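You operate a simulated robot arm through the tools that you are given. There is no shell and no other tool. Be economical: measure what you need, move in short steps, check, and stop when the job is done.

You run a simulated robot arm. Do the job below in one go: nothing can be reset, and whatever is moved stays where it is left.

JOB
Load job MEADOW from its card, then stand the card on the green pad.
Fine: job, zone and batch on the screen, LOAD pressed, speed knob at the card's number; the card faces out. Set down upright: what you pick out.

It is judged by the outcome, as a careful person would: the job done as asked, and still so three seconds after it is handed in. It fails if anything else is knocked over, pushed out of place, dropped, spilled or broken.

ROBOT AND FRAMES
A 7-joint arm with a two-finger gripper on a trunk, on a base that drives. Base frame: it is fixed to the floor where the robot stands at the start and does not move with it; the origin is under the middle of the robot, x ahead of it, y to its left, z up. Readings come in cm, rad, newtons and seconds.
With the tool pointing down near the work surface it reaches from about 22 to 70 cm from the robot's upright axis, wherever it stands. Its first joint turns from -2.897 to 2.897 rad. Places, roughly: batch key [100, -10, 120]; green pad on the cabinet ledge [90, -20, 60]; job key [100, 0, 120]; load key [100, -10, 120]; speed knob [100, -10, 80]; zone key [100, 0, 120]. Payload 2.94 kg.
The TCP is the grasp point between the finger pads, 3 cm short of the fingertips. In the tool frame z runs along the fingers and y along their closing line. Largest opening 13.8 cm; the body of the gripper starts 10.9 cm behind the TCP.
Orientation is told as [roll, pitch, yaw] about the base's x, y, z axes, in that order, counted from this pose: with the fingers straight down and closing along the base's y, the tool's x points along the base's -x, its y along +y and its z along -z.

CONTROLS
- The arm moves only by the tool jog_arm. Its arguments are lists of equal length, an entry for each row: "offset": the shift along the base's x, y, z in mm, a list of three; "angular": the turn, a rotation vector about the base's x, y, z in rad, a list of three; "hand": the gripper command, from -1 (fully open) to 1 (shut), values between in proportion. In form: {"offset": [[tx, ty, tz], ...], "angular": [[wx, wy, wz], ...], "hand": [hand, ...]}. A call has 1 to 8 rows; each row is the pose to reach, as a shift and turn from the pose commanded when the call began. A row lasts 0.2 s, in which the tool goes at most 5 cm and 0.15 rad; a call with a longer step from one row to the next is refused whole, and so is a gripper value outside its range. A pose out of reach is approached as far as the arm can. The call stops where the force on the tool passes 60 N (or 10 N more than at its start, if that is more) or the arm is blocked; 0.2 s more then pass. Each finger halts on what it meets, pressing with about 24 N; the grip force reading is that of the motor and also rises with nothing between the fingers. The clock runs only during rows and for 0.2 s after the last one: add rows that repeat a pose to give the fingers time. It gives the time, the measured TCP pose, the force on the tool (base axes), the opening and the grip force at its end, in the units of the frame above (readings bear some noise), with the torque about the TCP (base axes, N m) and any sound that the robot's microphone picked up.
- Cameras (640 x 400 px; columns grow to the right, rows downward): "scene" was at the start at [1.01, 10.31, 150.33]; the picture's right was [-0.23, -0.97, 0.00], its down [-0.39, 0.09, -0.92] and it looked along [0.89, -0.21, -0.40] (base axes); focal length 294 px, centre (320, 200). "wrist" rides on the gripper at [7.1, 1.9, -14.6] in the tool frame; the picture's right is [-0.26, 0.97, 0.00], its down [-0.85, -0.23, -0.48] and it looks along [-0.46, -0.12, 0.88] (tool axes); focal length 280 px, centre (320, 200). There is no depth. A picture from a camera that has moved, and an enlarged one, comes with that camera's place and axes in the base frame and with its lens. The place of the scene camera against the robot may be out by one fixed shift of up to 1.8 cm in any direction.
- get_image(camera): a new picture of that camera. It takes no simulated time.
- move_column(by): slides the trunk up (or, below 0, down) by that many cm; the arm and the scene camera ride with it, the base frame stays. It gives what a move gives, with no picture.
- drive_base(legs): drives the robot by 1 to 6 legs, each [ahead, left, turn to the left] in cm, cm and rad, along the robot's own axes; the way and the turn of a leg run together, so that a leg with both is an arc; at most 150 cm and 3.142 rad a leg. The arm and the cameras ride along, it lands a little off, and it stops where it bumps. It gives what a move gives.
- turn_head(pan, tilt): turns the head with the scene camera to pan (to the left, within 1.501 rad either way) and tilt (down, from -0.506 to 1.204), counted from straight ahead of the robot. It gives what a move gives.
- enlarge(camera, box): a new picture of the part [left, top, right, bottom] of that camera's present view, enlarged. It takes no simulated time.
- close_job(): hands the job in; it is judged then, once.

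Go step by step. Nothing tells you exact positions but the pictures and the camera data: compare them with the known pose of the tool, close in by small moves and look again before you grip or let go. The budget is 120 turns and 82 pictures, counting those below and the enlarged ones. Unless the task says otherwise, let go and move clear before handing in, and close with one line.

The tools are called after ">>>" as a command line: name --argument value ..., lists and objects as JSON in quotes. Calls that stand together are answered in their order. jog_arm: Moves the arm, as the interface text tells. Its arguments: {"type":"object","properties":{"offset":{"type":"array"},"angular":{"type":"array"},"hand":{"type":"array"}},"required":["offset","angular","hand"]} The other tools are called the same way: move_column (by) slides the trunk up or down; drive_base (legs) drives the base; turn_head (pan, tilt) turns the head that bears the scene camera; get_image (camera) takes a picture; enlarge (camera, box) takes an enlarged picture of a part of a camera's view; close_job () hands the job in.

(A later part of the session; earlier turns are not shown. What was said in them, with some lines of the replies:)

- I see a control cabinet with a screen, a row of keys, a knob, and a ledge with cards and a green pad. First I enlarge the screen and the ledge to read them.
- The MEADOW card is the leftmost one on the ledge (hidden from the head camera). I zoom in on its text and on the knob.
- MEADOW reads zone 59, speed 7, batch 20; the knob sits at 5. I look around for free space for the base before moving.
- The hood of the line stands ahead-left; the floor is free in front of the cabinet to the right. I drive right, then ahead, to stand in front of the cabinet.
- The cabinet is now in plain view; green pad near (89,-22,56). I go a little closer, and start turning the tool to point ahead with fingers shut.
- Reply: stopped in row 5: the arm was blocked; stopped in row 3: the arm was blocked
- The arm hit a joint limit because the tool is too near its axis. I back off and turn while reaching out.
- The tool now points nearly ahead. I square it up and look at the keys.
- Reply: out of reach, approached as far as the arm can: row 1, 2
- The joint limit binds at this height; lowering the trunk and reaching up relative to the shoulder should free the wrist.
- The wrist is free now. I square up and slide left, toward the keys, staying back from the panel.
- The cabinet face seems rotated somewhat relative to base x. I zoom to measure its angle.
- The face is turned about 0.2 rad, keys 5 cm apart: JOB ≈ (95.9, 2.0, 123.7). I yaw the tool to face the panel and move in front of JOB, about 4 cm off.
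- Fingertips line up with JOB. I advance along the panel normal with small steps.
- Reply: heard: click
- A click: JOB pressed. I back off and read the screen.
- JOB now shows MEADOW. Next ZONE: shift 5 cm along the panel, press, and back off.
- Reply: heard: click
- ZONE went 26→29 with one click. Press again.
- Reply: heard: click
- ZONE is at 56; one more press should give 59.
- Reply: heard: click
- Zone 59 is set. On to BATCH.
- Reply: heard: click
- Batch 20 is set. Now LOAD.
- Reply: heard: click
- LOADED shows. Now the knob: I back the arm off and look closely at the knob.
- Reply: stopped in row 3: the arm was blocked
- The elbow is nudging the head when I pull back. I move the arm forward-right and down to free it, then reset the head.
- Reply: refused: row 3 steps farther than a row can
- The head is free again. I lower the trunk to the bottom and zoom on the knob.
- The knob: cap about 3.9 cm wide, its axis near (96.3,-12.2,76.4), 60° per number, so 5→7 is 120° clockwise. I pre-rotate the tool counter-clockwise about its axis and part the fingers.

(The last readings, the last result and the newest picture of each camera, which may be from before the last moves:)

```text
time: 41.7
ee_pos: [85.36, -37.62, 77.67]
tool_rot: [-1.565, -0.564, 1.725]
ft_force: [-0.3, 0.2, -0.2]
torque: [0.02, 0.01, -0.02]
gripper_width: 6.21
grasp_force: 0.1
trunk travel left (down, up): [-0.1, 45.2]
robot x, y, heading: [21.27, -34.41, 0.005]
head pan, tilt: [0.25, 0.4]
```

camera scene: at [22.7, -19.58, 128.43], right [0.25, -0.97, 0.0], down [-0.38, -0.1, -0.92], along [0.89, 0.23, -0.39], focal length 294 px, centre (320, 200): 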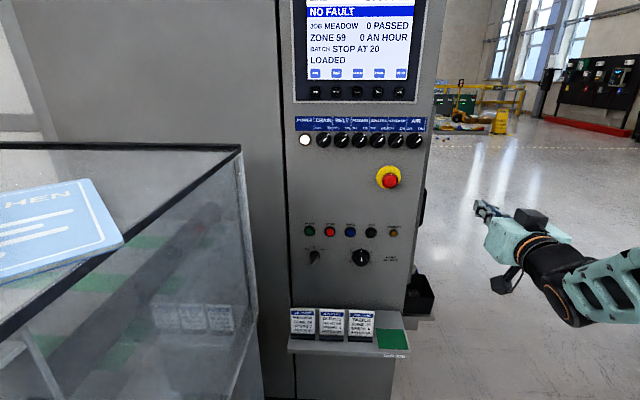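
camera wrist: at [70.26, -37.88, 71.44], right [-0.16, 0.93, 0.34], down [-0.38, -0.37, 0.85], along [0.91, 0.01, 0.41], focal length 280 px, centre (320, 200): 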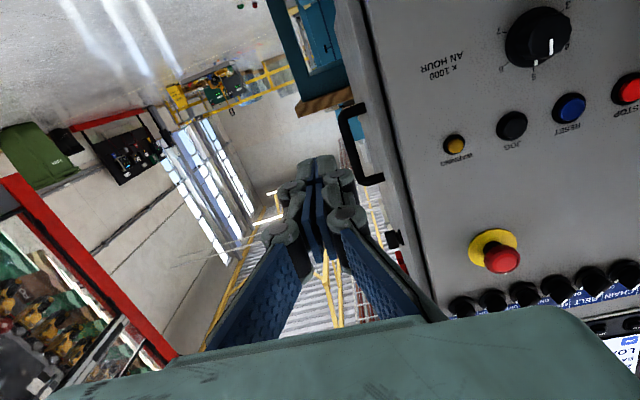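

Rotation went fine. Move in front of the knob, about 3 cm short of it, and look.

>>> jog_arm --offset '[[0, 45, 0], [0, 90, 0], [0, 135, -5], [10, 180, -13], [25, 220, -13], [50, 242, -13], [50, 242, -13]]' --angular '[[0, 0, 0.04], [0, 0, 0.04], [0, 0, 0.04], [0, 0, 0.04], [0, 0, 0.04], [0, 0, 0.04], [0, 0, 0.04]]' --hand '[0.1, 0.1, 0.1, 0.1, 0.1, 0.1, 0.1]'

>>> get_image --camera "wrist"

>>> get_image --camera "scene"

```text
time: 43.3
ee_pos: [90.22, -13.42, 76.24]
tool_rot: [-1.564, -0.568, 1.764]
ft_force: [0.5, -0.2, -0.9]
torque: [0.0, 0.0, 0.06]
gripper_width: 6.2
grasp_force: 0.0
trunk travel left (down, up): [-0.1, 45.2]
robot x, y, heading: [21.67, -34.29, 0.004]
head pan, tilt: [0.25, 0.4]
```

```text
45 pictures are left
camera wrist: at [76.93, -21.09, 70.98], right [-0.15, 0.72, -0.67], down [-0.58, 0.49, 0.65], along [0.8, 0.49, 0.35], focal length 280 px, centre (320, 200)
```

wrist: 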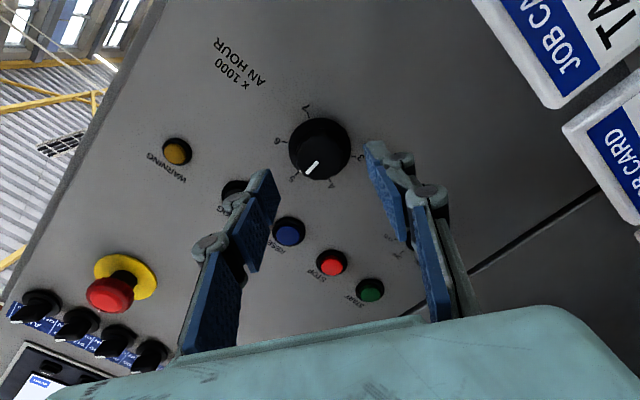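

```text
44 pictures are left
camera scene: at [22.7, -19.58, 119.13], right [0.25, -0.97, 0.0], down [-0.38, -0.1, -0.92], along [0.89, 0.23, -0.39], focal length 294 px, centre (320, 200)
```

scene: 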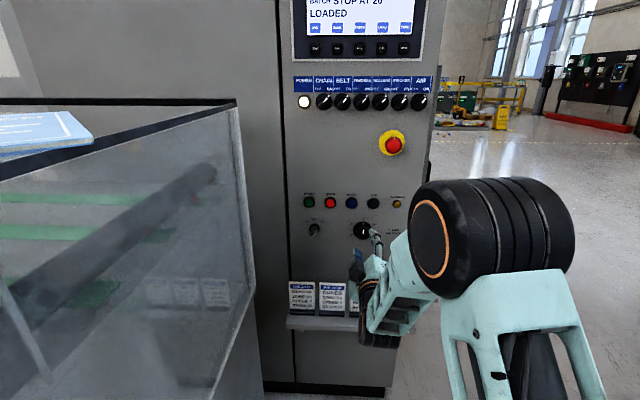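

The fingers straddle the knob's axis. I zoom to check centring.

>>> enlarge --camera "wrist" --box '[240, 90, 410, 210]'

```text
3.33 times, centred on (325, 150) of wrist
camera zoom: at [76.93, -21.09, 70.98], right [-0.15, 0.72, -0.67], down [-0.58, 0.49, 0.65], along [0.8, 0.49, 0.35], focal length 935 px, centre (303, 367)
```

zoom: 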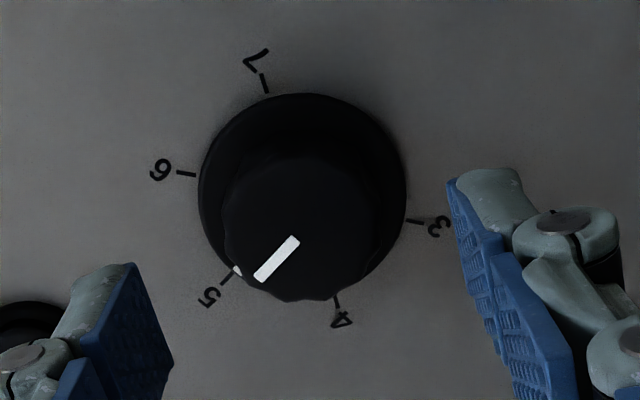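

Centred well. I advance 42 mm along the axis and close on the cap.

>>> jog_arm --offset '[[15, 3, 1], [30, 6, 1], [41, 8, 1], [41, 8, 1], [41, 8, 1], [41, 8, 1]]' --angular '[[0, 0, 0], [0, 0, 0], [0, 0, 0], [0, 0, 0], [0, 0, 0], [0, 0, 0]]' --hand '[0.1, 0.1, 0.1, 1, 1, 1]'

>>> enlarge --camera "wrist" --box '[200, 50, 440, 210]'

```text
time: 44.7
ee_pos: [94.33, -12.59, 76.3]
tool_rot: [-1.561, -0.567, 1.764]
ft_force: [1.1, 0.4, -2.6]
torque: [0.02, -0.07, 0.16]
gripper_width: 3.69
grasp_force: 45.6
trunk travel left (down, up): [-0.1, 45.2]
robot x, y, heading: [21.99, -33.97, 0.01]
head pan, tilt: [0.25, 0.4]
```

```text
2.50 times, centred on (320, 130) of wrist
camera zoom: at [81.1, -20.29, 71.11], right [-0.15, 0.72, -0.67], down [-0.58, 0.49, 0.65], along [0.8, 0.49, 0.35], focal length 701 px, centre (320, 375)
```

zoom: 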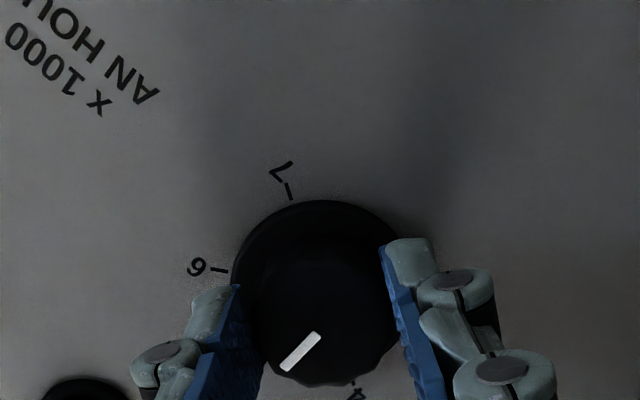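

Gripped. I turn clockwise about the knob axis in steps.

>>> jog_arm --offset '[[0, 0, 0], [0, 0, 0], [0, 0, 0], [0, 0, 0], [0, 0, 0], [0, 0, 0], [0, 0, 0], [0, 0, 0]]' --angular '[[0.128, 0.026, 0], [0.256, 0.051, 0], [0.384, 0.077, 0], [0.513, 0.103, 0], [0.641, 0.128, 0], [0.769, 0.154, 0], [0.897, 0.179, 0], [1.027, 0.205, 0]]' --hand '[1, 1, 1, 1, 1, 1, 1, 1]'

>>> enlarge --camera "wrist" --box '[200, 50, 440, 210]'

>>> get_image --camera "scene"

```text
time: 46.5
ee_pos: [94.23, -12.35, 76.21]
tool_rot: [1.359, -1.526, -1.152]
ft_force: [-14.4, 4.4, -15.6]
torque: [-0.16, 0.74, 0.34]
gripper_width: 3.67
grasp_force: 45.1
trunk travel left (down, up): [-0.1, 45.2]
robot x, y, heading: [21.94, -34.43, 0.004]
head pan, tilt: [0.25, 0.4]
```

```text
2.50 times, centred on (320, 130) of wrist
camera zoom: at [79.62, -13.13, 69.46], right [-0.19, 0.93, 0.3], down [-0.4, -0.36, 0.84], along [0.89, 0.04, 0.44], focal length 701 px, centre (320, 375)
```

zoom: 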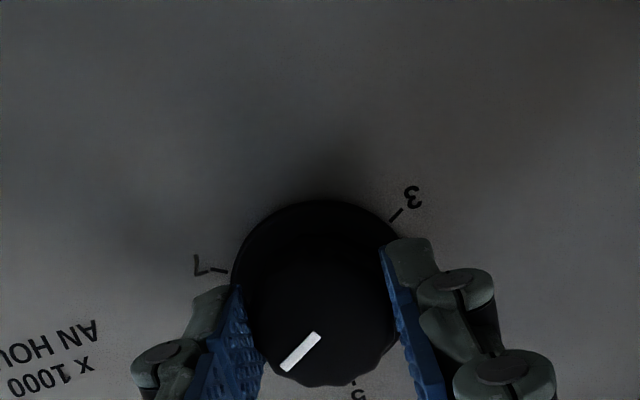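

```text
40 pictures are left
camera scene: at [22.77, -19.48, 119.11], right [0.25, -0.97, 0.0], down [-0.38, -0.1, -0.92], along [0.89, 0.23, -0.39], focal length 294 px, centre (320, 200)
```

scene: 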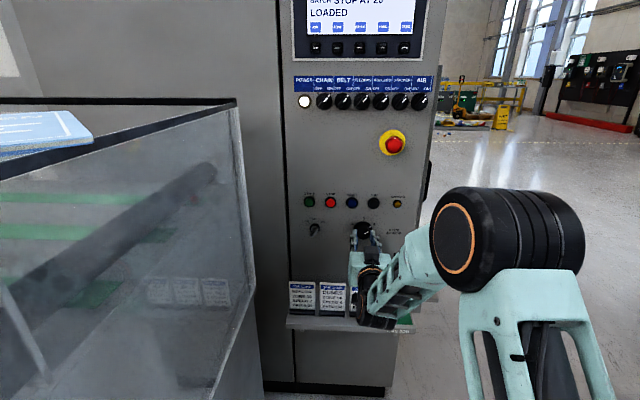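

Now near 6, stress small. Continue the next 60°.

>>> jog_arm --offset '[[0, 0, -1], [0, 0, -1], [0, 0, -1], [0, 0, -1], [0, 0, -1], [0, 0, -1], [0, 0, -1], [0, 0, -1]]' --angular '[[0.128, 0.026, 0], [0.256, 0.051, 0], [0.384, 0.077, 0], [0.513, 0.103, 0], [0.641, 0.128, 0], [0.769, 0.154, 0], [0.897, 0.179, 0], [1.027, 0.205, 0]]' --hand '[1, 1, 1, 1, 1, 1, 1, 1]'

>>> enlarge --camera "wrist" --box '[200, 50, 440, 210]'

```text
time: 48.3
ee_pos: [94.33, -12.14, 76.38]
tool_rot: [1.569, -0.479, -1.361]
ft_force: [-16.9, 18.2, -10.1]
torque: [-0.14, 0.58, 0.88]
gripper_width: 3.68
grasp_force: 45.4
trunk travel left (down, up): [-0.1, 45.2]
robot x, y, heading: [21.94, -33.87, 0.004]
head pan, tilt: [0.25, 0.4]
```

```text
2.50 times, centred on (320, 130) of wrist
camera zoom: at [78.62, -8.11, 74.87], right [-0.04, 0.21, 0.98], down [-0.29, -0.94, 0.19], along [0.96, -0.27, 0.1], focal length 701 px, centre (320, 375)
```

zoom: 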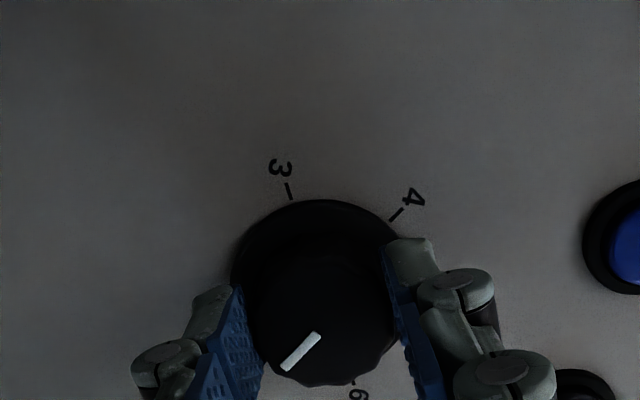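

Turned 120° in all. I let go, back straight off, and look.

>>> jog_arm --offset '[[0, 0, 0], [0, 0, 0], [-15, -3, 0], [-40, -8, 0], [-70, -14, 0]]' --angular '[[0, 0, 0], [0, 0, 0], [0, 0, 0], [0, 0, 0], [0, 0, 0]]' --hand '[0.1, 0.1, 0.1, 0.1, 0.1]'

>>> enlarge --camera "wrist" --box '[240, 90, 410, 210]'

>>> get_image --camera "scene"

```text
time: 49.5
ee_pos: [87.34, -13.92, 76.29]
tool_rot: [1.574, -0.481, -1.371]
ft_force: [0.5, -0.1, -0.6]
torque: [0.01, -0.01, -0.03]
gripper_width: 6.19
grasp_force: 0.0
trunk travel left (down, up): [-0.1, 45.2]
robot x, y, heading: [21.53, -33.98, 0.008]
head pan, tilt: [0.25, 0.4]
```

```text
3.33 times, centred on (325, 150) of wrist
camera zoom: at [71.72, -9.81, 74.78], right [-0.05, 0.21, 0.98], down [-0.29, -0.94, 0.19], along [0.95, -0.28, 0.1], focal length 935 px, centre (303, 367)
```

zoom: 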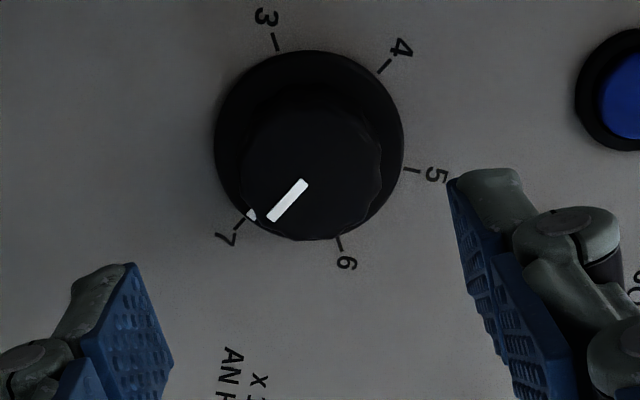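

```text
37 pictures are left
camera scene: at [22.71, -19.57, 119.13], right [0.25, -0.97, 0.0], down [-0.38, -0.1, -0.92], along [0.89, 0.23, -0.39], focal length 294 px, centre (320, 200)
```

scene: 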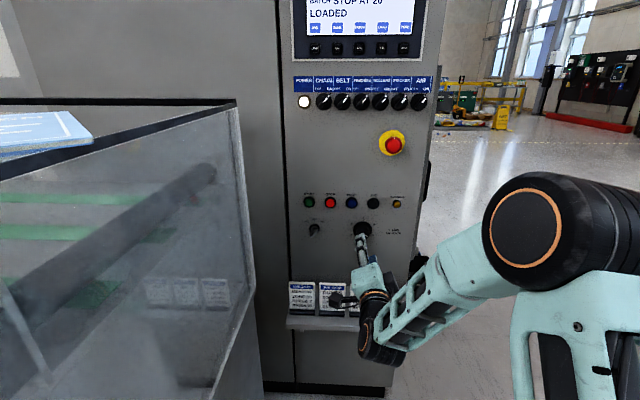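

The knob is at 7. Next the card: I withdraw to the right and roll the tool back, then will point it down with the fingers closing across the card's thickness.

>>> jog_arm --offset '[[-15, -10, 20], [-20, -40, 30], [-20, -80, 30], [-20, -120, 30], [-20, -150, 30], [-20, -180, 30], [-20, -210, 30], [-20, -230, 30]]' --angular '[[-0.142, -0.028, 0], [-0.284, -0.057, 0], [-0.426, -0.085, 0], [-0.568, -0.113, 0], [-0.71, -0.141, 0], [-0.852, -0.17, 0], [-0.994, -0.198, 0], [-1.136, -0.226, 0]]' --hand '[0.4, 0.4, 0.4, 0.4, 0.4, 0.4, 0.4, 0.4]'

>>> jog_arm --offset '[[0, 0, 0], [0, 0, 0], [0, 0, 0], [0, 0, 0], [0, 0, 0], [0, 0, 0], [0, 0, 0], [0, 0, 0]]' --angular '[[-0.142, -0.028, 0], [-0.284, -0.057, 0], [-0.426, -0.085, 0], [-0.568, -0.113, 0], [-0.71, -0.141, 0], [-0.852, -0.17, 0], [-0.994, -0.198, 0], [-1.136, -0.226, 0]]' --hand '[0.4, 0.4, 0.4, 0.4, 0.4, 0.4, 0.4, 0.4]'

```text
time: 51.3
ee_pos: [85.51, -36.98, 79.6]
tool_rot: [-1.512, -1.502, 1.714]
ft_force: [1.0, 0.1, -0.7]
torque: [-0.05, 0.01, -0.01]
gripper_width: 4.11
grasp_force: 0.1
trunk travel left (down, up): [-0.1, 45.2]
robot x, y, heading: [21.82, -33.95, 0.011]
head pan, tilt: [0.25, 0.4]
```

```text
time: 53.1
ee_pos: [85.25, -37.07, 79.48]
tool_rot: [-1.564, -0.342, 1.763]
ft_force: [-0.4, -0.2, -0.5]
torque: [0.0, 0.0, 0.04]
gripper_width: 4.14
grasp_force: 0.0
trunk travel left (down, up): [-0.1, 45.2]
robot x, y, heading: [21.64, -34.43, 0.004]
head pan, tilt: [0.25, 0.4]
```

Now I finish the roll and tip the tool down while drawing it in.

>>> jog_arm --offset '[[0, 0, 0], [0, 0, 0], [0, 0, 0]]' --angular '[[-0.112, -0.022, 0], [-0.224, -0.043, 0], [-0.336, -0.065, 0]]' --hand '[0.4, 0.4, 0.4]'

>>> jog_arm --offset '[[-20, 0, 10], [-40, 0, 20], [-60, 0, 30], [-80, 0, 40], [-100, 0, 50], [-115, 0, 60], [-130, 0, 70], [-140, 0, 80]]' --angular '[[-0.027, 0.14, 0], [-0.055, 0.28, 0], [-0.082, 0.42, 0], [-0.109, 0.56, 0], [-0.136, 0.7, 0], [-0.164, 0.84, 0], [-0.191, 0.98, 0], [-0.218, 1.12, 0]]' --hand '[0.4, 0.4, 0.4, 0.4, 0.4, 0.4, 0.4, 0.4]'

>>> jog_arm --offset '[[-10, 0, 10], [-20, 0, 20], [-30, 0, 30]]' --angular '[[-0.027, 0.14, 0], [-0.055, 0.28, 0], [-0.081, 0.415, 0]]' --hand '[0.4, 0.4, 0.4]'

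```text
time: 53.9
ee_pos: [85.57, -37.02, 79.47]
tool_rot: [-1.561, 0.0, 1.765]
ft_force: [-0.3, 1.0, 0.6]
torque: [0.03, 0.0, 0.0]
gripper_width: 4.14
grasp_force: 0.0
trunk travel left (down, up): [-0.1, 45.2]
robot x, y, heading: [21.45, -34.59, 0.006]
head pan, tilt: [0.25, 0.4]
```

```text
time: 55.9
ee_pos: [71.62, -33.74, 86.44]
tool_rot: [-0.406, -0.044, 1.833]
ft_force: [0.2, 0.8, 0.6]
torque: [-0.1, -0.01, -0.04]
gripper_width: 4.14
grasp_force: 0.2
trunk travel left (down, up): [-0.1, 45.2]
robot x, y, heading: [21.69, -34.15, 0.007]
head pan, tilt: [0.25, 0.4]
stopped in row 8: the arm was blocked; the commanded pose is now the measured one
```

```text
time: 56.7
ee_pos: [68.68, -33.63, 89.67]
tool_rot: [0.012, -0.059, 1.818]
ft_force: [-0.5, 0.8, -0.5]
torque: [-0.04, -0.05, 0.0]
gripper_width: 4.15
grasp_force: 0.0
trunk travel left (down, up): [-0.1, 45.2]
robot x, y, heading: [21.63, -34.26, 0.006]
head pan, tilt: [0.25, 0.4]
```

The tool points down now. A look before driving on.

>>> get_image --camera "scene"

>>> get_image --camera "wrist"

```text
36 pictures are left
camera scene: at [22.68, -19.48, 119.1], right [0.26, -0.97, 0.0], down [-0.38, -0.1, -0.92], along [0.89, 0.24, -0.39], focal length 294 px, centre (320, 200)
```

scene: 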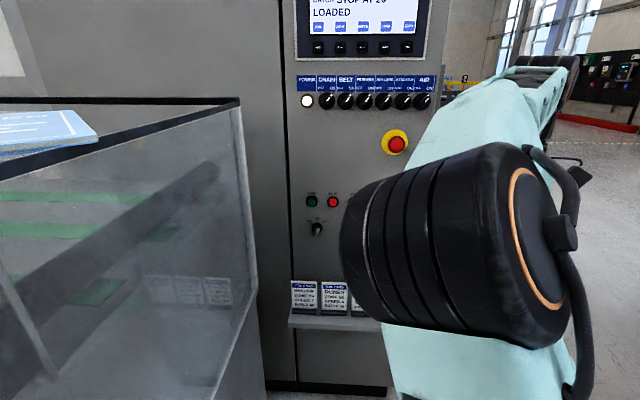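

```text
35 pictures are left
camera wrist: at [69.02, -41.7, 103.93], right [-1.0, 0.02, 0.03], down [0.03, 0.85, 0.52], along [-0.02, 0.52, -0.85], focal length 280 px, centre (320, 200)
```

wrist: 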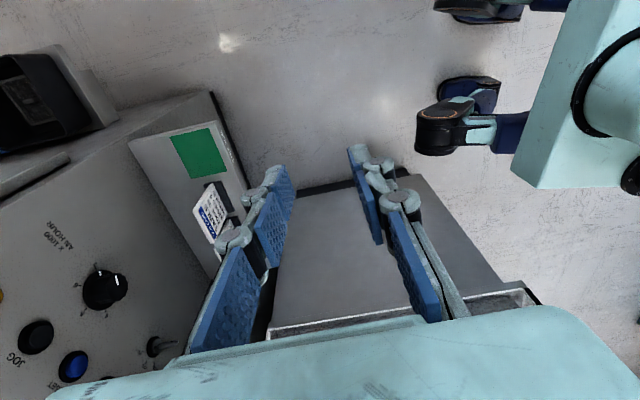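

Everything is clear. I drive ahead 14 cm to bring the card within tool-down reach, keeping the arm to the right of the ledge.

>>> drive_base --legs '[[13, 2, 0]]'

>>> jog_arm --offset '[[0, 20, 10], [0, 40, 20], [0, 60, 30], [0, 60, 40]]' --angular '[[0, 0, -0.05], [0, 0.05, -0.05], [0, 0.05, -0.05], [0, 0.05, -0.05]]' --hand '[0.2, 0.2, 0.2, 0.2]'

```text
time: 58.0
ee_pos: [81.49, -31.7, 89.83]
tool_rot: [0.012, -0.058, 1.816]
ft_force: [-0.2, 0.2, 0.3]
torque: [0.01, -0.03, 0.0]
gripper_width: 4.18
grasp_force: 0.1
trunk travel left (down, up): [-0.1, 45.2]
robot x, y, heading: [35.17, -32.03, 0.011]
head pan, tilt: [0.25, 0.4]
```

```text
time: 59.0
ee_pos: [81.62, -25.55, 93.75]
tool_rot: [0.061, -0.07, 1.761]
ft_force: [0.3, -0.5, -0.4]
torque: [-0.04, 0.02, 0.01]
gripper_width: 5.51
grasp_force: 0.1
trunk travel left (down, up): [-0.1, 45.2]
robot x, y, heading: [34.77, -32.22, 0.006]
head pan, tilt: [0.25, 0.4]
```

Level the tool and slide left in front of and above the cards, keeping back from the panel.

>>> jog_arm --offset '[[-10, 40, -5], [-20, 80, -10], [-30, 120, -15], [-40, 160, -20], [-45, 200, -30], [-45, 240, -50], [-45, 274, -70]]' --angular '[[-0.03, -0.04, 0], [-0.057, -0.073, 0], [-0.057, -0.073, 0], [-0.057, -0.073, 0], [-0.057, -0.073, 0], [-0.057, -0.073, 0], [-0.057, -0.073, 0]]' --hand '[0.2, 0.2, 0.2, 0.2, 0.2, 0.2, 0.2]'

>>> get_image --camera "wrist"

>>> get_image --camera "scene"

```text
time: 60.6
ee_pos: [77.13, 1.9, 86.7]
tool_rot: [0.0, 0.001, 1.763]
ft_force: [-1.1, -1.3, -0.4]
torque: [0.05, 0.04, 0.03]
gripper_width: 5.53
grasp_force: 0.1
trunk travel left (down, up): [-0.1, 45.2]
robot x, y, heading: [34.52, -32.26, 0.004]
head pan, tilt: [0.25, 0.4]
```

```text
34 pictures are left
camera wrist: at [76.64, -5.41, 101.48], right [-1.0, 0.07, 0.0], down [0.06, 0.88, 0.48], along [0.04, 0.47, -0.88], focal length 280 px, centre (320, 200)
```

wrist: 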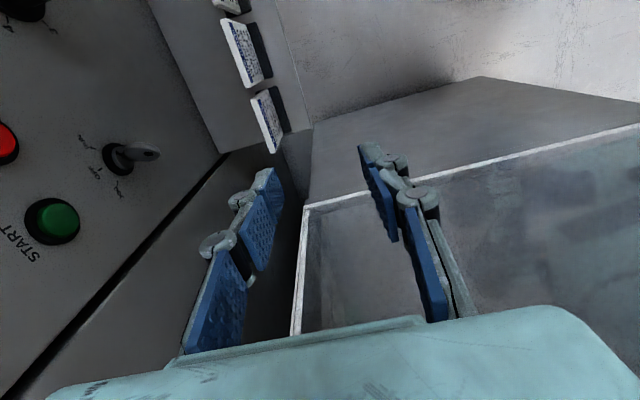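

```text
33 pictures are left
camera scene: at [35.54, -17.53, 119.13], right [0.25, -0.97, 0.0], down [-0.38, -0.1, -0.92], along [0.89, 0.23, -0.39], focal length 294 px, centre (320, 200)
```

scene: 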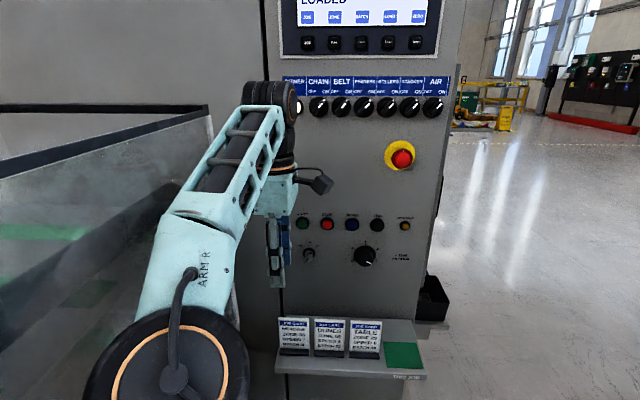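

The MEADOW card is ahead-right of the tool. I zoom in to locate it.

>>> enlarge --camera "wrist" --box '[210, 70, 310, 170]'

>>> enlarge --camera "scene" --box '[265, 305, 435, 400]'

```text
4.00 times, centred on (260, 120) of wrist
camera zoom: at [76.64, -5.41, 101.48], right [-1.0, 0.07, 0.0], down [0.06, 0.88, 0.48], along [0.04, 0.47, -0.88], focal length 1122 px, centre (560, 520)
```

zoom: 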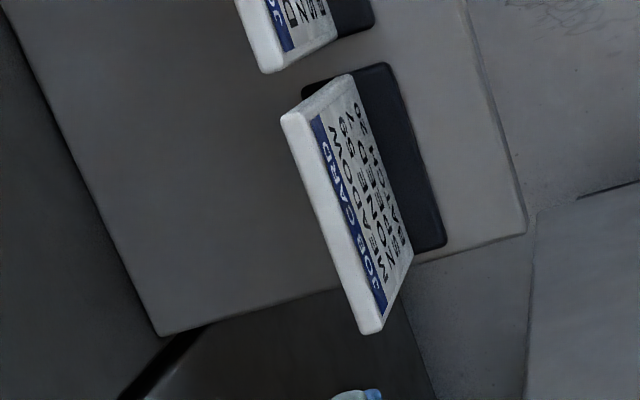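

```text
3.76 times, centred on (350, 352) of scene
camera zoom: at [35.54, -17.53, 119.13], right [0.25, -0.97, 0.0], down [-0.38, -0.1, -0.92], along [0.89, 0.23, -0.39], focal length 1106 px, centre (207, -374)
```

zoom: 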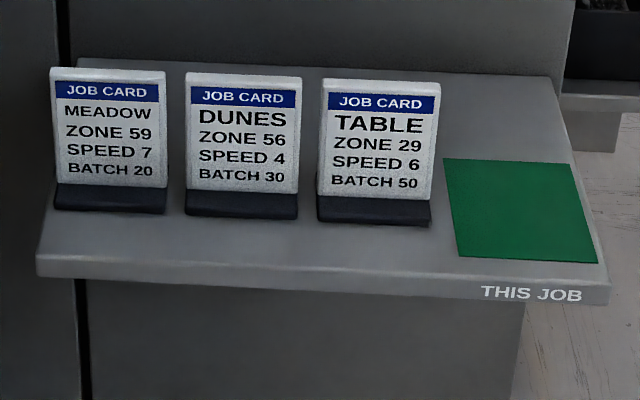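

The card's top centre is near (84.5, 2.6, 66); it is ~6.7 cm wide. I move above it with fingers 5.5 cm apart and look again.

>>> jog_arm --offset '[[30, 3, 0], [74, 7, 0], [74, 7, -40], [74, 7, -80], [74, 7, -105]]' --angular '[[0, 0, 0], [0, 0, 0], [0, 0, 0], [0, 0, 0], [0, 0, 0]]' --hand '[0.2, 0.2, 0.2, 0.2, 0.2]'

>>> get_image --camera "wrist"

>>> enlarge --camera "scene" --box '[235, 240, 435, 400]'

```text
time: 61.8
ee_pos: [84.47, 2.35, 76.19]
tool_rot: [-0.001, 0.0, 1.765]
ft_force: [0.0, -0.1, 0.2]
torque: [-0.01, -0.02, 0.02]
gripper_width: 5.51
grasp_force: 0.0
trunk travel left (down, up): [-0.1, 45.2]
robot x, y, heading: [34.23, -32.36, 0.008]
head pan, tilt: [0.25, 0.4]
```

```text
30 pictures are left
camera wrist: at [83.94, -4.94, 90.81], right [-1.0, 0.07, 0.0], down [0.06, 0.88, 0.48], along [0.04, 0.47, -0.88], focal length 280 px, centre (320, 200)
```

wrist: 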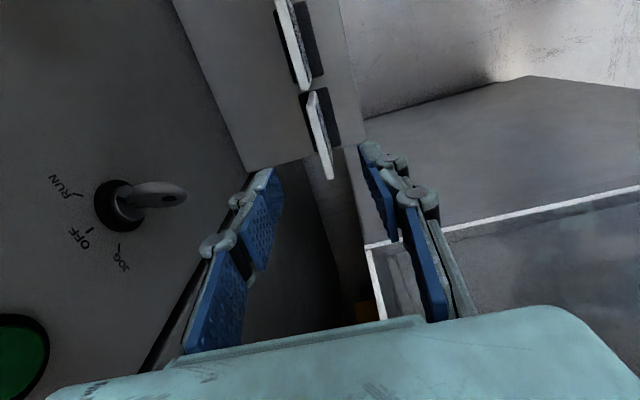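

```text
2.50 times, centred on (335, 320) of scene
camera zoom: at [35.54, -17.52, 119.14], right [0.25, -0.97, 0.0], down [-0.38, -0.1, -0.92], along [0.89, 0.23, -0.39], focal length 735 px, centre (282, -100)
```

zoom: 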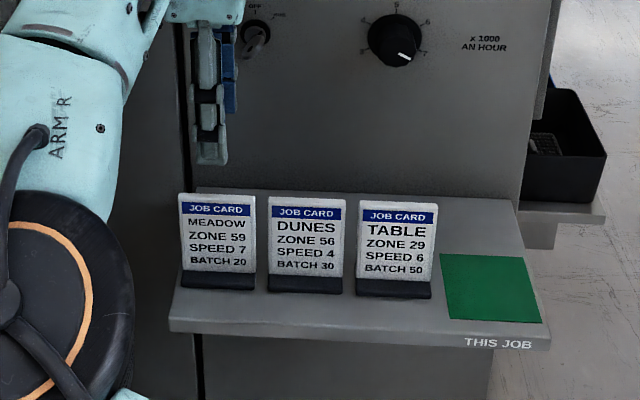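

The card's top is centred at about (84.7, 2.1, 66). Small correction and descend to just above the card, then check.

>>> jog_arm --offset '[[2, -2, -30], [2, -2, -58]]' --angular '[[0, 0, 0], [0, 0, 0]]' --hand '[0.2, 0.2]'

>>> enlarge --camera "wrist" --box '[220, 80, 420, 230]'

>>> enlarge --camera "scene" --box '[265, 290, 365, 370]'

```text
time: 62.4
ee_pos: [84.56, 2.21, 70.32]
tool_rot: [-0.001, 0.001, 1.764]
ft_force: [0.3, 0.9, 0.3]
torque: [0.0, -0.03, 0.01]
gripper_width: 5.5
grasp_force: 0.0
trunk travel left (down, up): [-0.1, 45.2]
robot x, y, heading: [34.48, -32.04, 0.013]
head pan, tilt: [0.25, 0.4]
```

```text
2.67 times, centred on (320, 155) of wrist
camera zoom: at [84.09, -5.09, 85.09], right [-1.0, 0.07, 0.0], down [0.06, 0.88, 0.48], along [0.03, 0.47, -0.88], focal length 748 px, centre (320, 320)
```

zoom: 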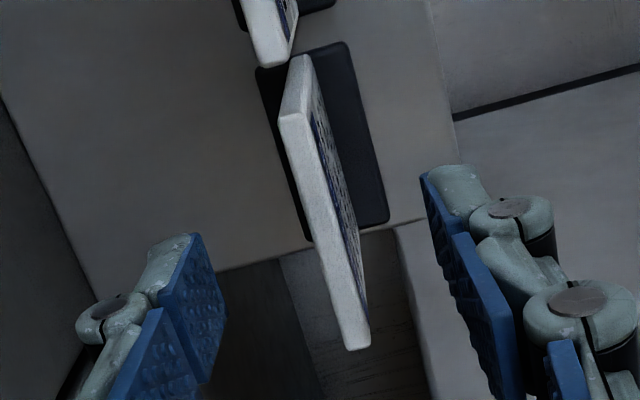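

```text
5.00 times, centred on (315, 330) of scene
camera zoom: at [35.54, -17.52, 119.13], right [0.25, -0.97, 0.0], down [-0.38, -0.1, -0.92], along [0.89, 0.23, -0.39], focal length 1470 px, centre (345, -450)
```

zoom: 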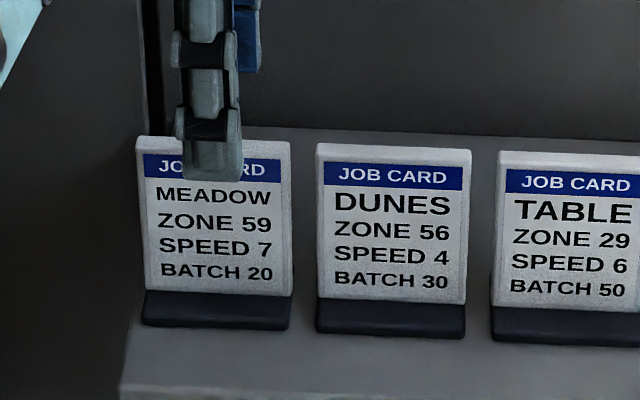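

The card sits centred between the fingers. I go down 7.3 cm and check before closing.

>>> jog_arm --offset '[[0, 0, -30], [0, 0, -55], [0, 0, -73]]' --angular '[[0, 0, 0], [0, 0, 0], [0, 0, 0]]' --hand '[0.2, 0.2, 0.2]'

>>> enlarge --camera "wrist" --box '[220, 80, 420, 230]'

>>> enlarge --camera "scene" --box '[265, 290, 365, 370]'

```text
time: 63.2
ee_pos: [84.68, 2.18, 63.15]
tool_rot: [-0.001, 0.003, 1.765]
ft_force: [0.1, 0.6, -0.1]
torque: [0.0, -0.01, -0.01]
gripper_width: 5.54
grasp_force: 0.0
trunk travel left (down, up): [-0.1, 45.2]
robot x, y, heading: [34.7, -32.31, 0.006]
head pan, tilt: [0.25, 0.4]
```

```text
2.67 times, centred on (320, 155) of wrist
camera zoom: at [84.12, -5.12, 77.91], right [-1.0, 0.07, 0.0], down [0.06, 0.88, 0.47], along [0.04, 0.47, -0.88], focal length 748 px, centre (320, 320)
```

zoom: 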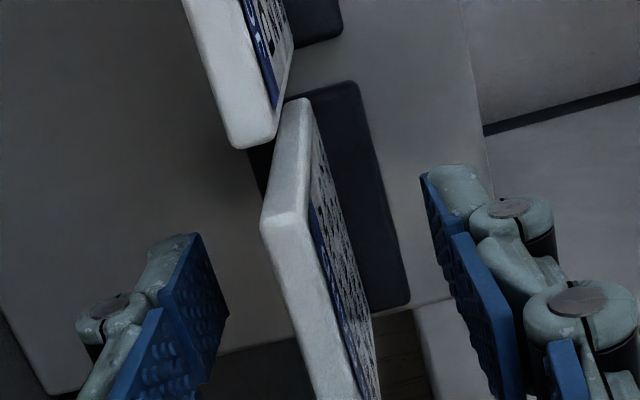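

```text
5.00 times, centred on (315, 330) of scene
camera zoom: at [35.54, -17.51, 119.13], right [0.25, -0.97, 0.0], down [-0.38, -0.1, -0.92], along [0.89, 0.23, -0.39], focal length 1470 px, centre (345, -450)
```

zoom: 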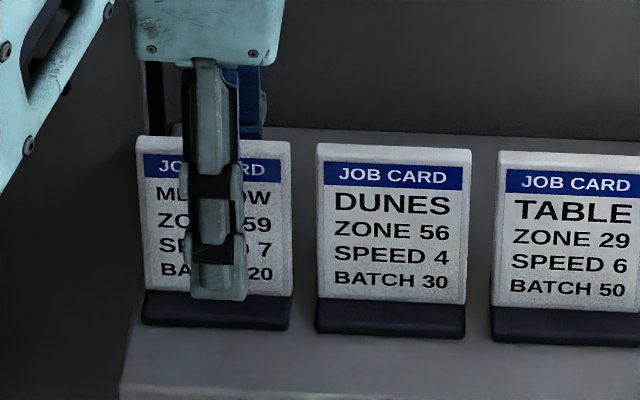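

Positioned well. I raise 5 mm for clearance above the base and close.

>>> jog_arm --offset '[[0, 0, 5], [0, 0, 5], [0, 0, 5], [0, 0, 5], [0, 0, 5]]' --angular '[[0, 0, 0], [0, 0, 0], [0, 0, 0], [0, 0, 0], [0, 0, 0]]' --hand '[0.4, 0.6, 1, 1, 1]'

>>> enlarge --camera "scene" --box '[265, 290, 365, 370]'

```text
time: 64.4
ee_pos: [84.65, 2.28, 63.98]
tool_rot: [0.002, -0.001, 1.764]
ft_force: [-0.1, -0.6, 1.4]
torque: [-0.01, -0.01, 0.01]
gripper_width: 0.69
grasp_force: 23.4
trunk travel left (down, up): [-0.1, 45.2]
robot x, y, heading: [34.5, -32.16, 0.01]
head pan, tilt: [0.25, 0.4]
```

```text
5.00 times, centred on (315, 330) of scene
camera zoom: at [35.55, -17.5, 119.13], right [0.25, -0.97, 0.0], down [-0.38, -0.1, -0.92], along [0.89, 0.23, -0.39], focal length 1470 px, centre (345, -450)
```

zoom: 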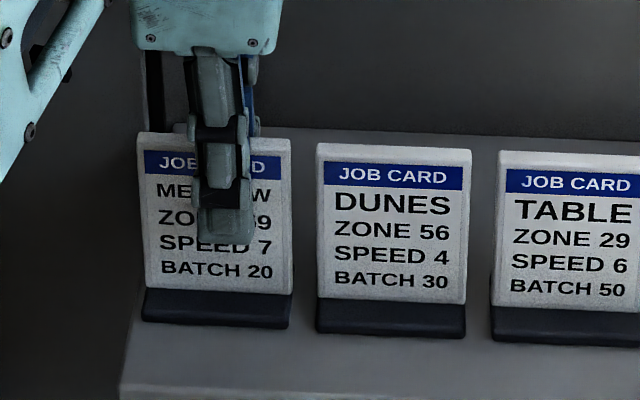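

Gripped at 0.7 cm. I lift the card straight up by 13.5 cm and check the hold.

>>> jog_arm --offset '[[0, 0, 15], [0, 0, 40], [0, 0, 70], [0, 0, 100], [0, 0, 135]]' --angular '[[0, 0, 0], [0, 0, 0], [0, 0, 0], [0, 0, 0], [0, 0, 0]]' --hand '[1, 1, 1, 1, 1]'

>>> enlarge --camera "scene" --box '[235, 200, 435, 390]'

```text
time: 65.6
ee_pos: [84.6, 2.1, 76.9]
tool_rot: [-0.001, 0.002, 1.763]
ft_force: [0.5, 0.6, -1.3]
torque: [-0.04, -0.03, 0.02]
gripper_width: 0.72
grasp_force: 24.2
trunk travel left (down, up): [-0.1, 45.2]
robot x, y, heading: [34.44, -32.06, 0.009]
head pan, tilt: [0.25, 0.4]
```

```text
2.11 times, centred on (335, 295) of scene
camera zoom: at [35.56, -17.49, 119.12], right [0.25, -0.97, 0.0], down [-0.38, -0.1, -0.92], along [0.89, 0.23, -0.39], focal length 619 px, centre (288, 0)
```

zoom: 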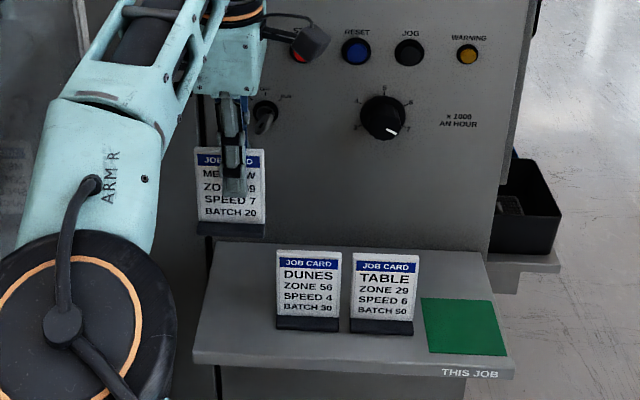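

The card is held upright, clear of the others. I draw it back 5 cm, carry it right to in front of the pad, and go in again above it.

>>> jog_arm --offset '[[-25, -5, 0], [-49, -10, 0], [-41, -52, 0], [-32, -94, 0], [-24, -136, 0], [-15, -178, 0], [-7, -220, 0], [2, -262, 0]]' --angular '[[0, 0, 0], [0, 0, 0], [0, 0, 0], [0, 0, 0], [0, 0, 0], [0, 0, 0], [0, 0, 0], [0, 0, 0]]' --hand '[1, 1, 1, 1, 1, 1, 1, 1]'

>>> jog_arm --offset '[[25, 5, 0], [49, 9, 0], [49, 9, 0]]' --angular '[[0, 0, 0], [0, 0, 0], [0, 0, 0]]' --hand '[1, 1, 1]'

>>> get_image --camera "scene"

>>> get_image --camera "wrist"

```text
time: 67.4
ee_pos: [84.85, -24.11, 77.17]
tool_rot: [0.0, 0.001, 1.765]
ft_force: [0.6, 0.4, -1.1]
torque: [-0.05, -0.03, 0.01]
gripper_width: 0.68
grasp_force: 24.1
trunk travel left (down, up): [-0.1, 45.2]
robot x, y, heading: [34.72, -32.04, 0.009]
head pan, tilt: [0.25, 0.4]
```

```text
time: 68.2
ee_pos: [89.69, -23.17, 77.09]
tool_rot: [-0.001, -0.001, 1.765]
ft_force: [0.7, 1.1, -1.2]
torque: [-0.01, 0.02, -0.01]
gripper_width: 0.71
grasp_force: 24.0
trunk travel left (down, up): [-0.1, 45.2]
robot x, y, heading: [34.64, -32.05, 0.001]
head pan, tilt: [0.25, 0.4]
```

```text
22 pictures are left
camera scene: at [35.55, -17.51, 119.13], right [0.25, -0.97, 0.0], down [-0.38, -0.1, -0.92], along [0.89, 0.23, -0.39], focal length 294 px, centre (320, 200)
```

scene: 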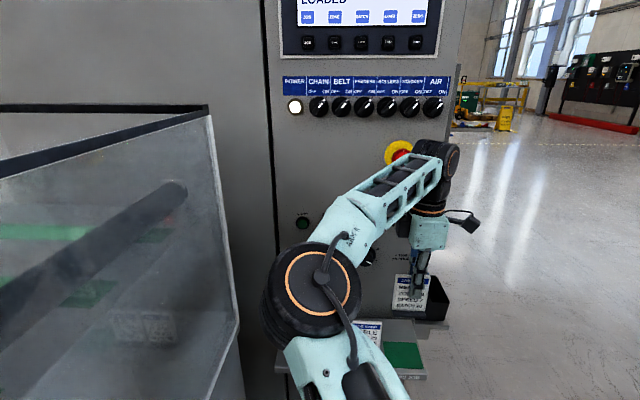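

```text
21 pictures are left
camera wrist: at [89.18, -30.39, 91.68], right [-1.0, 0.07, 0.0], down [0.06, 0.88, 0.48], along [0.03, 0.47, -0.88], focal length 280 px, centre (320, 200)
```

wrist: 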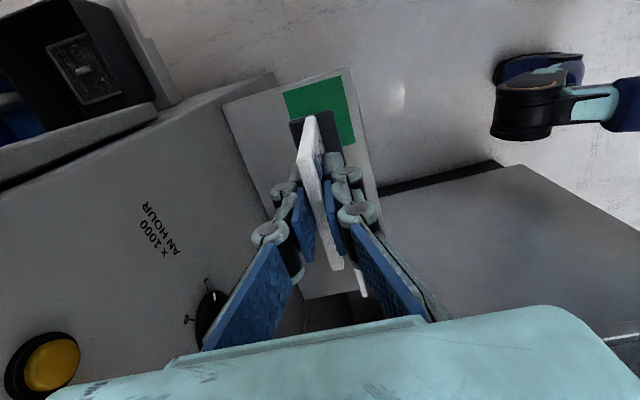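

Wrist view puts the pad's centre at (89.6,-23.2), right below the card. I lower to about 2 cm above and check.

>>> jog_arm --offset '[[0, 0, -30], [0, 0, -60], [0, 0, -90], [0, 0, -115]]' --angular '[[0, 0, 0], [0, 0, 0], [0, 0, 0], [0, 0, 0]]' --hand '[1, 1, 1, 1]'

>>> enlarge --camera "wrist" --box '[220, 40, 420, 200]'

>>> enlarge --camera "scene" --box '[340, 290, 450, 390]'

```text
time: 69.2
ee_pos: [89.59, -23.1, 65.64]
tool_rot: [0.0, -0.001, 1.765]
ft_force: [-0.8, 0.3, -0.5]
torque: [0.02, -0.03, -0.01]
gripper_width: 0.71
grasp_force: 23.9
trunk travel left (down, up): [-0.1, 45.2]
robot x, y, heading: [34.75, -32.26, 0.005]
head pan, tilt: [0.25, 0.4]
```

```text
2.50 times, centred on (320, 120) of wrist
camera zoom: at [89.15, -30.32, 80.26], right [-1.0, 0.07, 0.0], down [0.06, 0.88, 0.48], along [0.03, 0.47, -0.88], focal length 701 px, centre (320, 400)
```

zoom: 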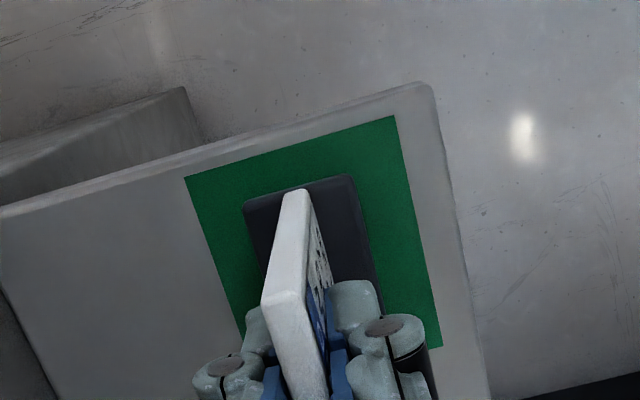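

```text
4.00 times, centred on (395, 340) of scene
camera zoom: at [35.54, -17.51, 119.13], right [0.25, -0.97, 0.0], down [-0.38, -0.1, -0.92], along [0.89, 0.23, -0.39], focal length 1176 px, centre (20, -360)
```

zoom: 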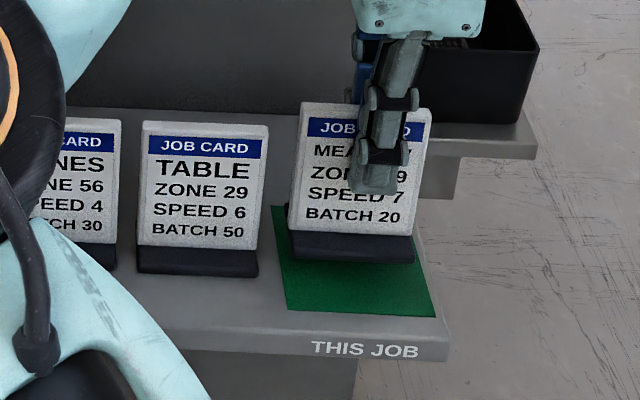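

Centred over the pad. I lower in small steps until it touches.

>>> jog_arm --offset '[[0, 0, -6], [0, 0, -10], [0, 0, -13], [0, 0, -15], [0, 0, -16], [0, 0, -17]]' --angular '[[0, 0, 0], [0, 0, 0], [0, 0, 0], [0, 0, 0], [0, 0, 0], [0, 0, 0]]' --hand '[1, 1, 1, 1, 1, 1]'

>>> enlarge --camera "scene" --box '[340, 290, 450, 390]'

```text
time: 70.6
ee_pos: [89.68, -22.99, 63.9]
tool_rot: [0.0, -0.002, 1.764]
ft_force: [-0.1, -0.9, 0.1]
torque: [0.0, 0.0, 0.0]
gripper_width: 0.7
grasp_force: 24.2
trunk travel left (down, up): [-0.1, 45.2]
robot x, y, heading: [34.82, -32.16, 0.007]
head pan, tilt: [0.25, 0.4]
```

```text
4.00 times, centred on (395, 340) of scene
camera zoom: at [35.55, -17.51, 119.13], right [0.25, -0.97, 0.0], down [-0.38, -0.1, -0.92], along [0.89, 0.23, -0.39], focal length 1176 px, centre (20, -360)
```

zoom: 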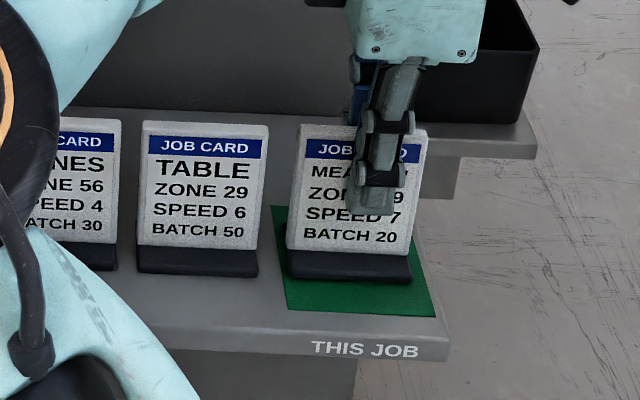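

Almost touching; a few more millimetres watching the force.

>>> jog_arm --offset '[[0, 0, -1], [0, 0, -2], [0, 0, -2]]' --angular '[[0, 0, 0], [0, 0, 0], [0, 0, 0]]' --hand '[1, 1, 1]'

```text
time: 71.4
ee_pos: [89.83, -23.11, 63.81]
tool_rot: [0.0, 0.004, 1.764]
ft_force: [-0.1, -0.8, 1.5]
torque: [0.03, 0.02, 0.02]
gripper_width: 0.71
grasp_force: 23.6
trunk travel left (down, up): [-0.1, 45.2]
robot x, y, heading: [34.72, -32.24, 0.009]
head pan, tilt: [0.25, 0.4]
```

>>> jog_arm --offset '[[0, 0, -1], [0, 0, -2], [0, 0, -2]]' --angular '[[0, 0, 0], [0, 0, 0], [0, 0, 0]]' --hand '[1, 1, 1]'

```text
time: 72.2
ee_pos: [89.68, -23.03, 63.72]
tool_rot: [-0.006, 0.002, 1.765]
ft_force: [1.1, 0.1, 21.9]
torque: [0.21, 0.01, 0.02]
gripper_width: 0.69
grasp_force: 23.2
trunk travel left (down, up): [-0.1, 45.2]
robot x, y, heading: [34.71, -32.55, 0.011]
head pan, tilt: [0.25, 0.4]
```

It rests firmly on the pad. I ease the pressure, open the fingers, and rise straight up.

>>> jog_arm --offset '[[0, 0, 2], [0, 0, 2], [0, 0, 2], [0, 0, 2], [0, 0, 2]]' --angular '[[0, 0, 0], [0, 0, 0], [0, 0, 0], [0, 0, 0], [0, 0, 0]]' --hand '[1, 0.8, 0.6, 0.4, 0.3]'

>>> enlarge --camera "wrist" --box '[220, 40, 420, 240]'

>>> enlarge --camera "scene" --box '[340, 290, 450, 390]'

```text
time: 73.4
ee_pos: [89.76, -23.1, 63.69]
tool_rot: [0.001, -0.001, 1.764]
ft_force: [-0.8, -0.2, 0.6]
torque: [0.02, -0.01, 0.0]
gripper_width: 4.83
grasp_force: 0.0
trunk travel left (down, up): [-0.1, 45.2]
robot x, y, heading: [35.09, -31.94, 0.013]
head pan, tilt: [0.25, 0.4]
```

```text
2.00 times, centred on (320, 140) of wrist
camera zoom: at [89.29, -30.38, 78.34], right [-1.0, 0.07, 0.0], down [0.06, 0.88, 0.48], along [0.03, 0.47, -0.88], focal length 561 px, centre (320, 320)
```

zoom: 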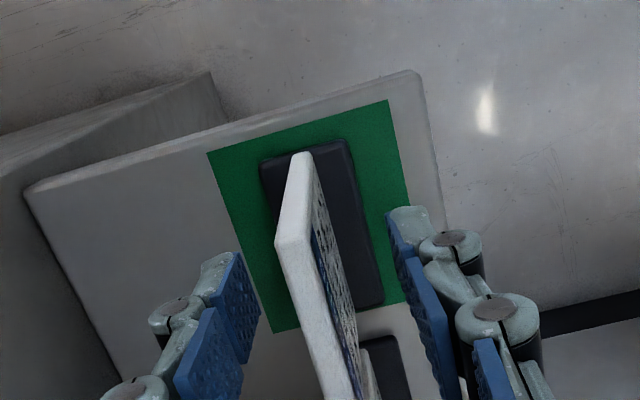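

```text
4.00 times, centred on (395, 340) of scene
camera zoom: at [35.55, -17.51, 119.13], right [0.25, -0.97, 0.0], down [-0.38, -0.1, -0.92], along [0.89, 0.23, -0.39], focal length 1176 px, centre (20, -360)
```

zoom: 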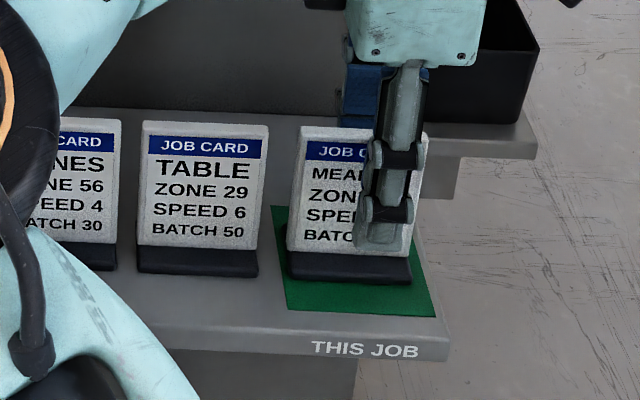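

The card stands on the pad, facing out. I rise straight, draw back, and check everything.

>>> jog_arm --offset '[[0, 0, 30], [0, 0, 65], [0, 0, 100], [0, 0, 125], [-40, -8, 125], [-80, -20, 125], [-100, -30, 125]]' --angular '[[0, 0, 0], [0, 0, 0], [0, 0, 0], [0, 0, 0], [0, 0, 0], [0, 0, 0], [0, 0, 0]]' --hand '[0.3, 0.3, 0.3, 0.3, 0.3, 0.3, 0.3]'

>>> turn_head --pan 0.1 --tilt 0.3

>>> get_image --camera "scene"

>>> get_image --camera "wrist"

```text
time: 75.0
ee_pos: [79.82, -26.12, 76.36]
tool_rot: [0.002, 0.0, 1.764]
ft_force: [0.2, -0.5, -0.5]
torque: [-0.02, 0.03, 0.0]
gripper_width: 4.84
grasp_force: 0.1
trunk travel left (down, up): [-0.1, 45.2]
robot x, y, heading: [34.63, -32.11, 0.008]
head pan, tilt: [0.25, 0.4]
```

```text
time: 75.7
ee_pos: [79.92, -25.97, 76.11]
tool_rot: [-0.001, -0.001, 1.763]
ft_force: [1.0, 0.0, 0.4]
torque: [0.02, 0.01, 0.01]
gripper_width: 4.83
grasp_force: 0.1
trunk travel left (down, up): [-0.1, 45.2]
robot x, y, heading: [34.72, -32.02, 0.009]
head pan, tilt: [0.099, 0.3]
```

```text
15 pictures are left
camera scene: at [35.87, -18.86, 120.05], right [0.11, -0.99, 0.0], down [-0.29, -0.03, -0.96], along [0.95, 0.1, -0.3], focal length 294 px, centre (320, 200)
```

scene: 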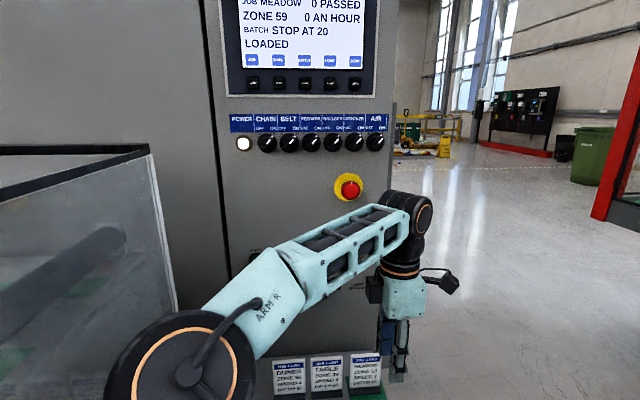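

```text
14 pictures are left
camera wrist: at [79.36, -33.4, 90.82], right [-1.0, 0.07, 0.0], down [0.06, 0.88, 0.48], along [0.03, 0.47, -0.88], focal length 280 px, centre (320, 200)
```

wrist: 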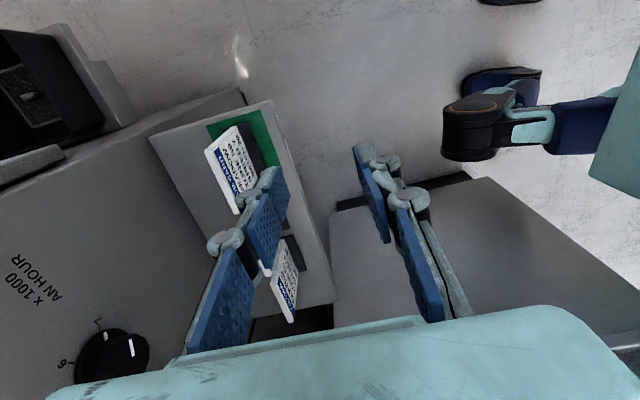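

The card stands on the pad and the screen is right. A last check of the boards on the hood and the full screen.

>>> turn_head --pan 0.5 --tilt 0.05

>>> get_image --camera "scene"

>>> enlarge --camera "wrist" --box '[60, 80, 340, 390]'

```text
time: 76.5
ee_pos: [79.84, -26.06, 76.14]
tool_rot: [0.002, 0.0, 1.766]
ft_force: [0.2, 0.0, 1.5]
torque: [0.0, 0.02, 0.02]
gripper_width: 4.83
grasp_force: 0.0
trunk travel left (down, up): [-0.1, 45.2]
robot x, y, heading: [34.82, -32.31, 0.008]
head pan, tilt: [0.499, 0.051]
```

```text
13 pictures are left
camera scene: at [34.56, -15.44, 122.36], right [0.48, -0.87, 0.0], down [-0.04, -0.02, -1.0], along [0.87, 0.48, -0.05], focal length 294 px, centre (320, 200)
```

scene: 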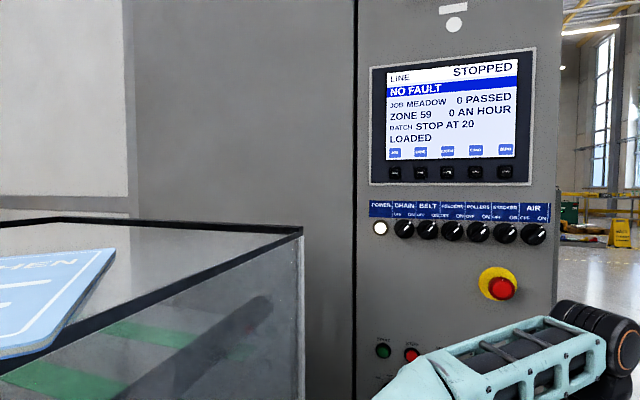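

```text
1.29 times, centred on (200, 235) of wrist
camera zoom: at [79.36, -33.4, 90.82], right [-1.0, 0.07, 0.0], down [0.06, 0.88, 0.48], along [0.03, 0.47, -0.88], focal length 362 px, centre (475, 155)
```

zoom: 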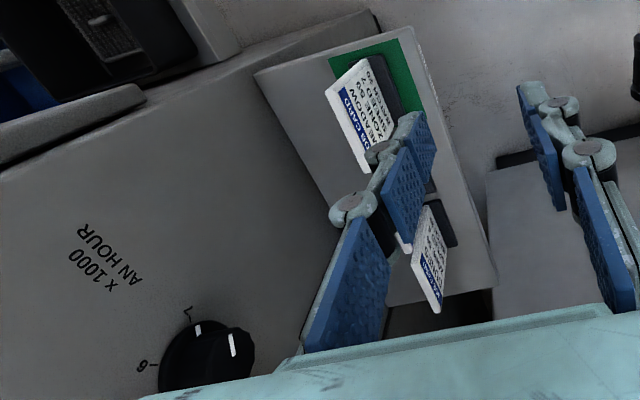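

All is as asked: MEADOW, zone 59, batch 20 and LOADED on the screen, the knob at 7, and the card upright on the green pad. The gripper is clear, so I hand in.

>>> close_job

```text
The job is handed in.
```

Job MEADOW is loaded with zone 59 and batch 20, the speed knob is at 7, and the card stands upright on the green pad facing out.
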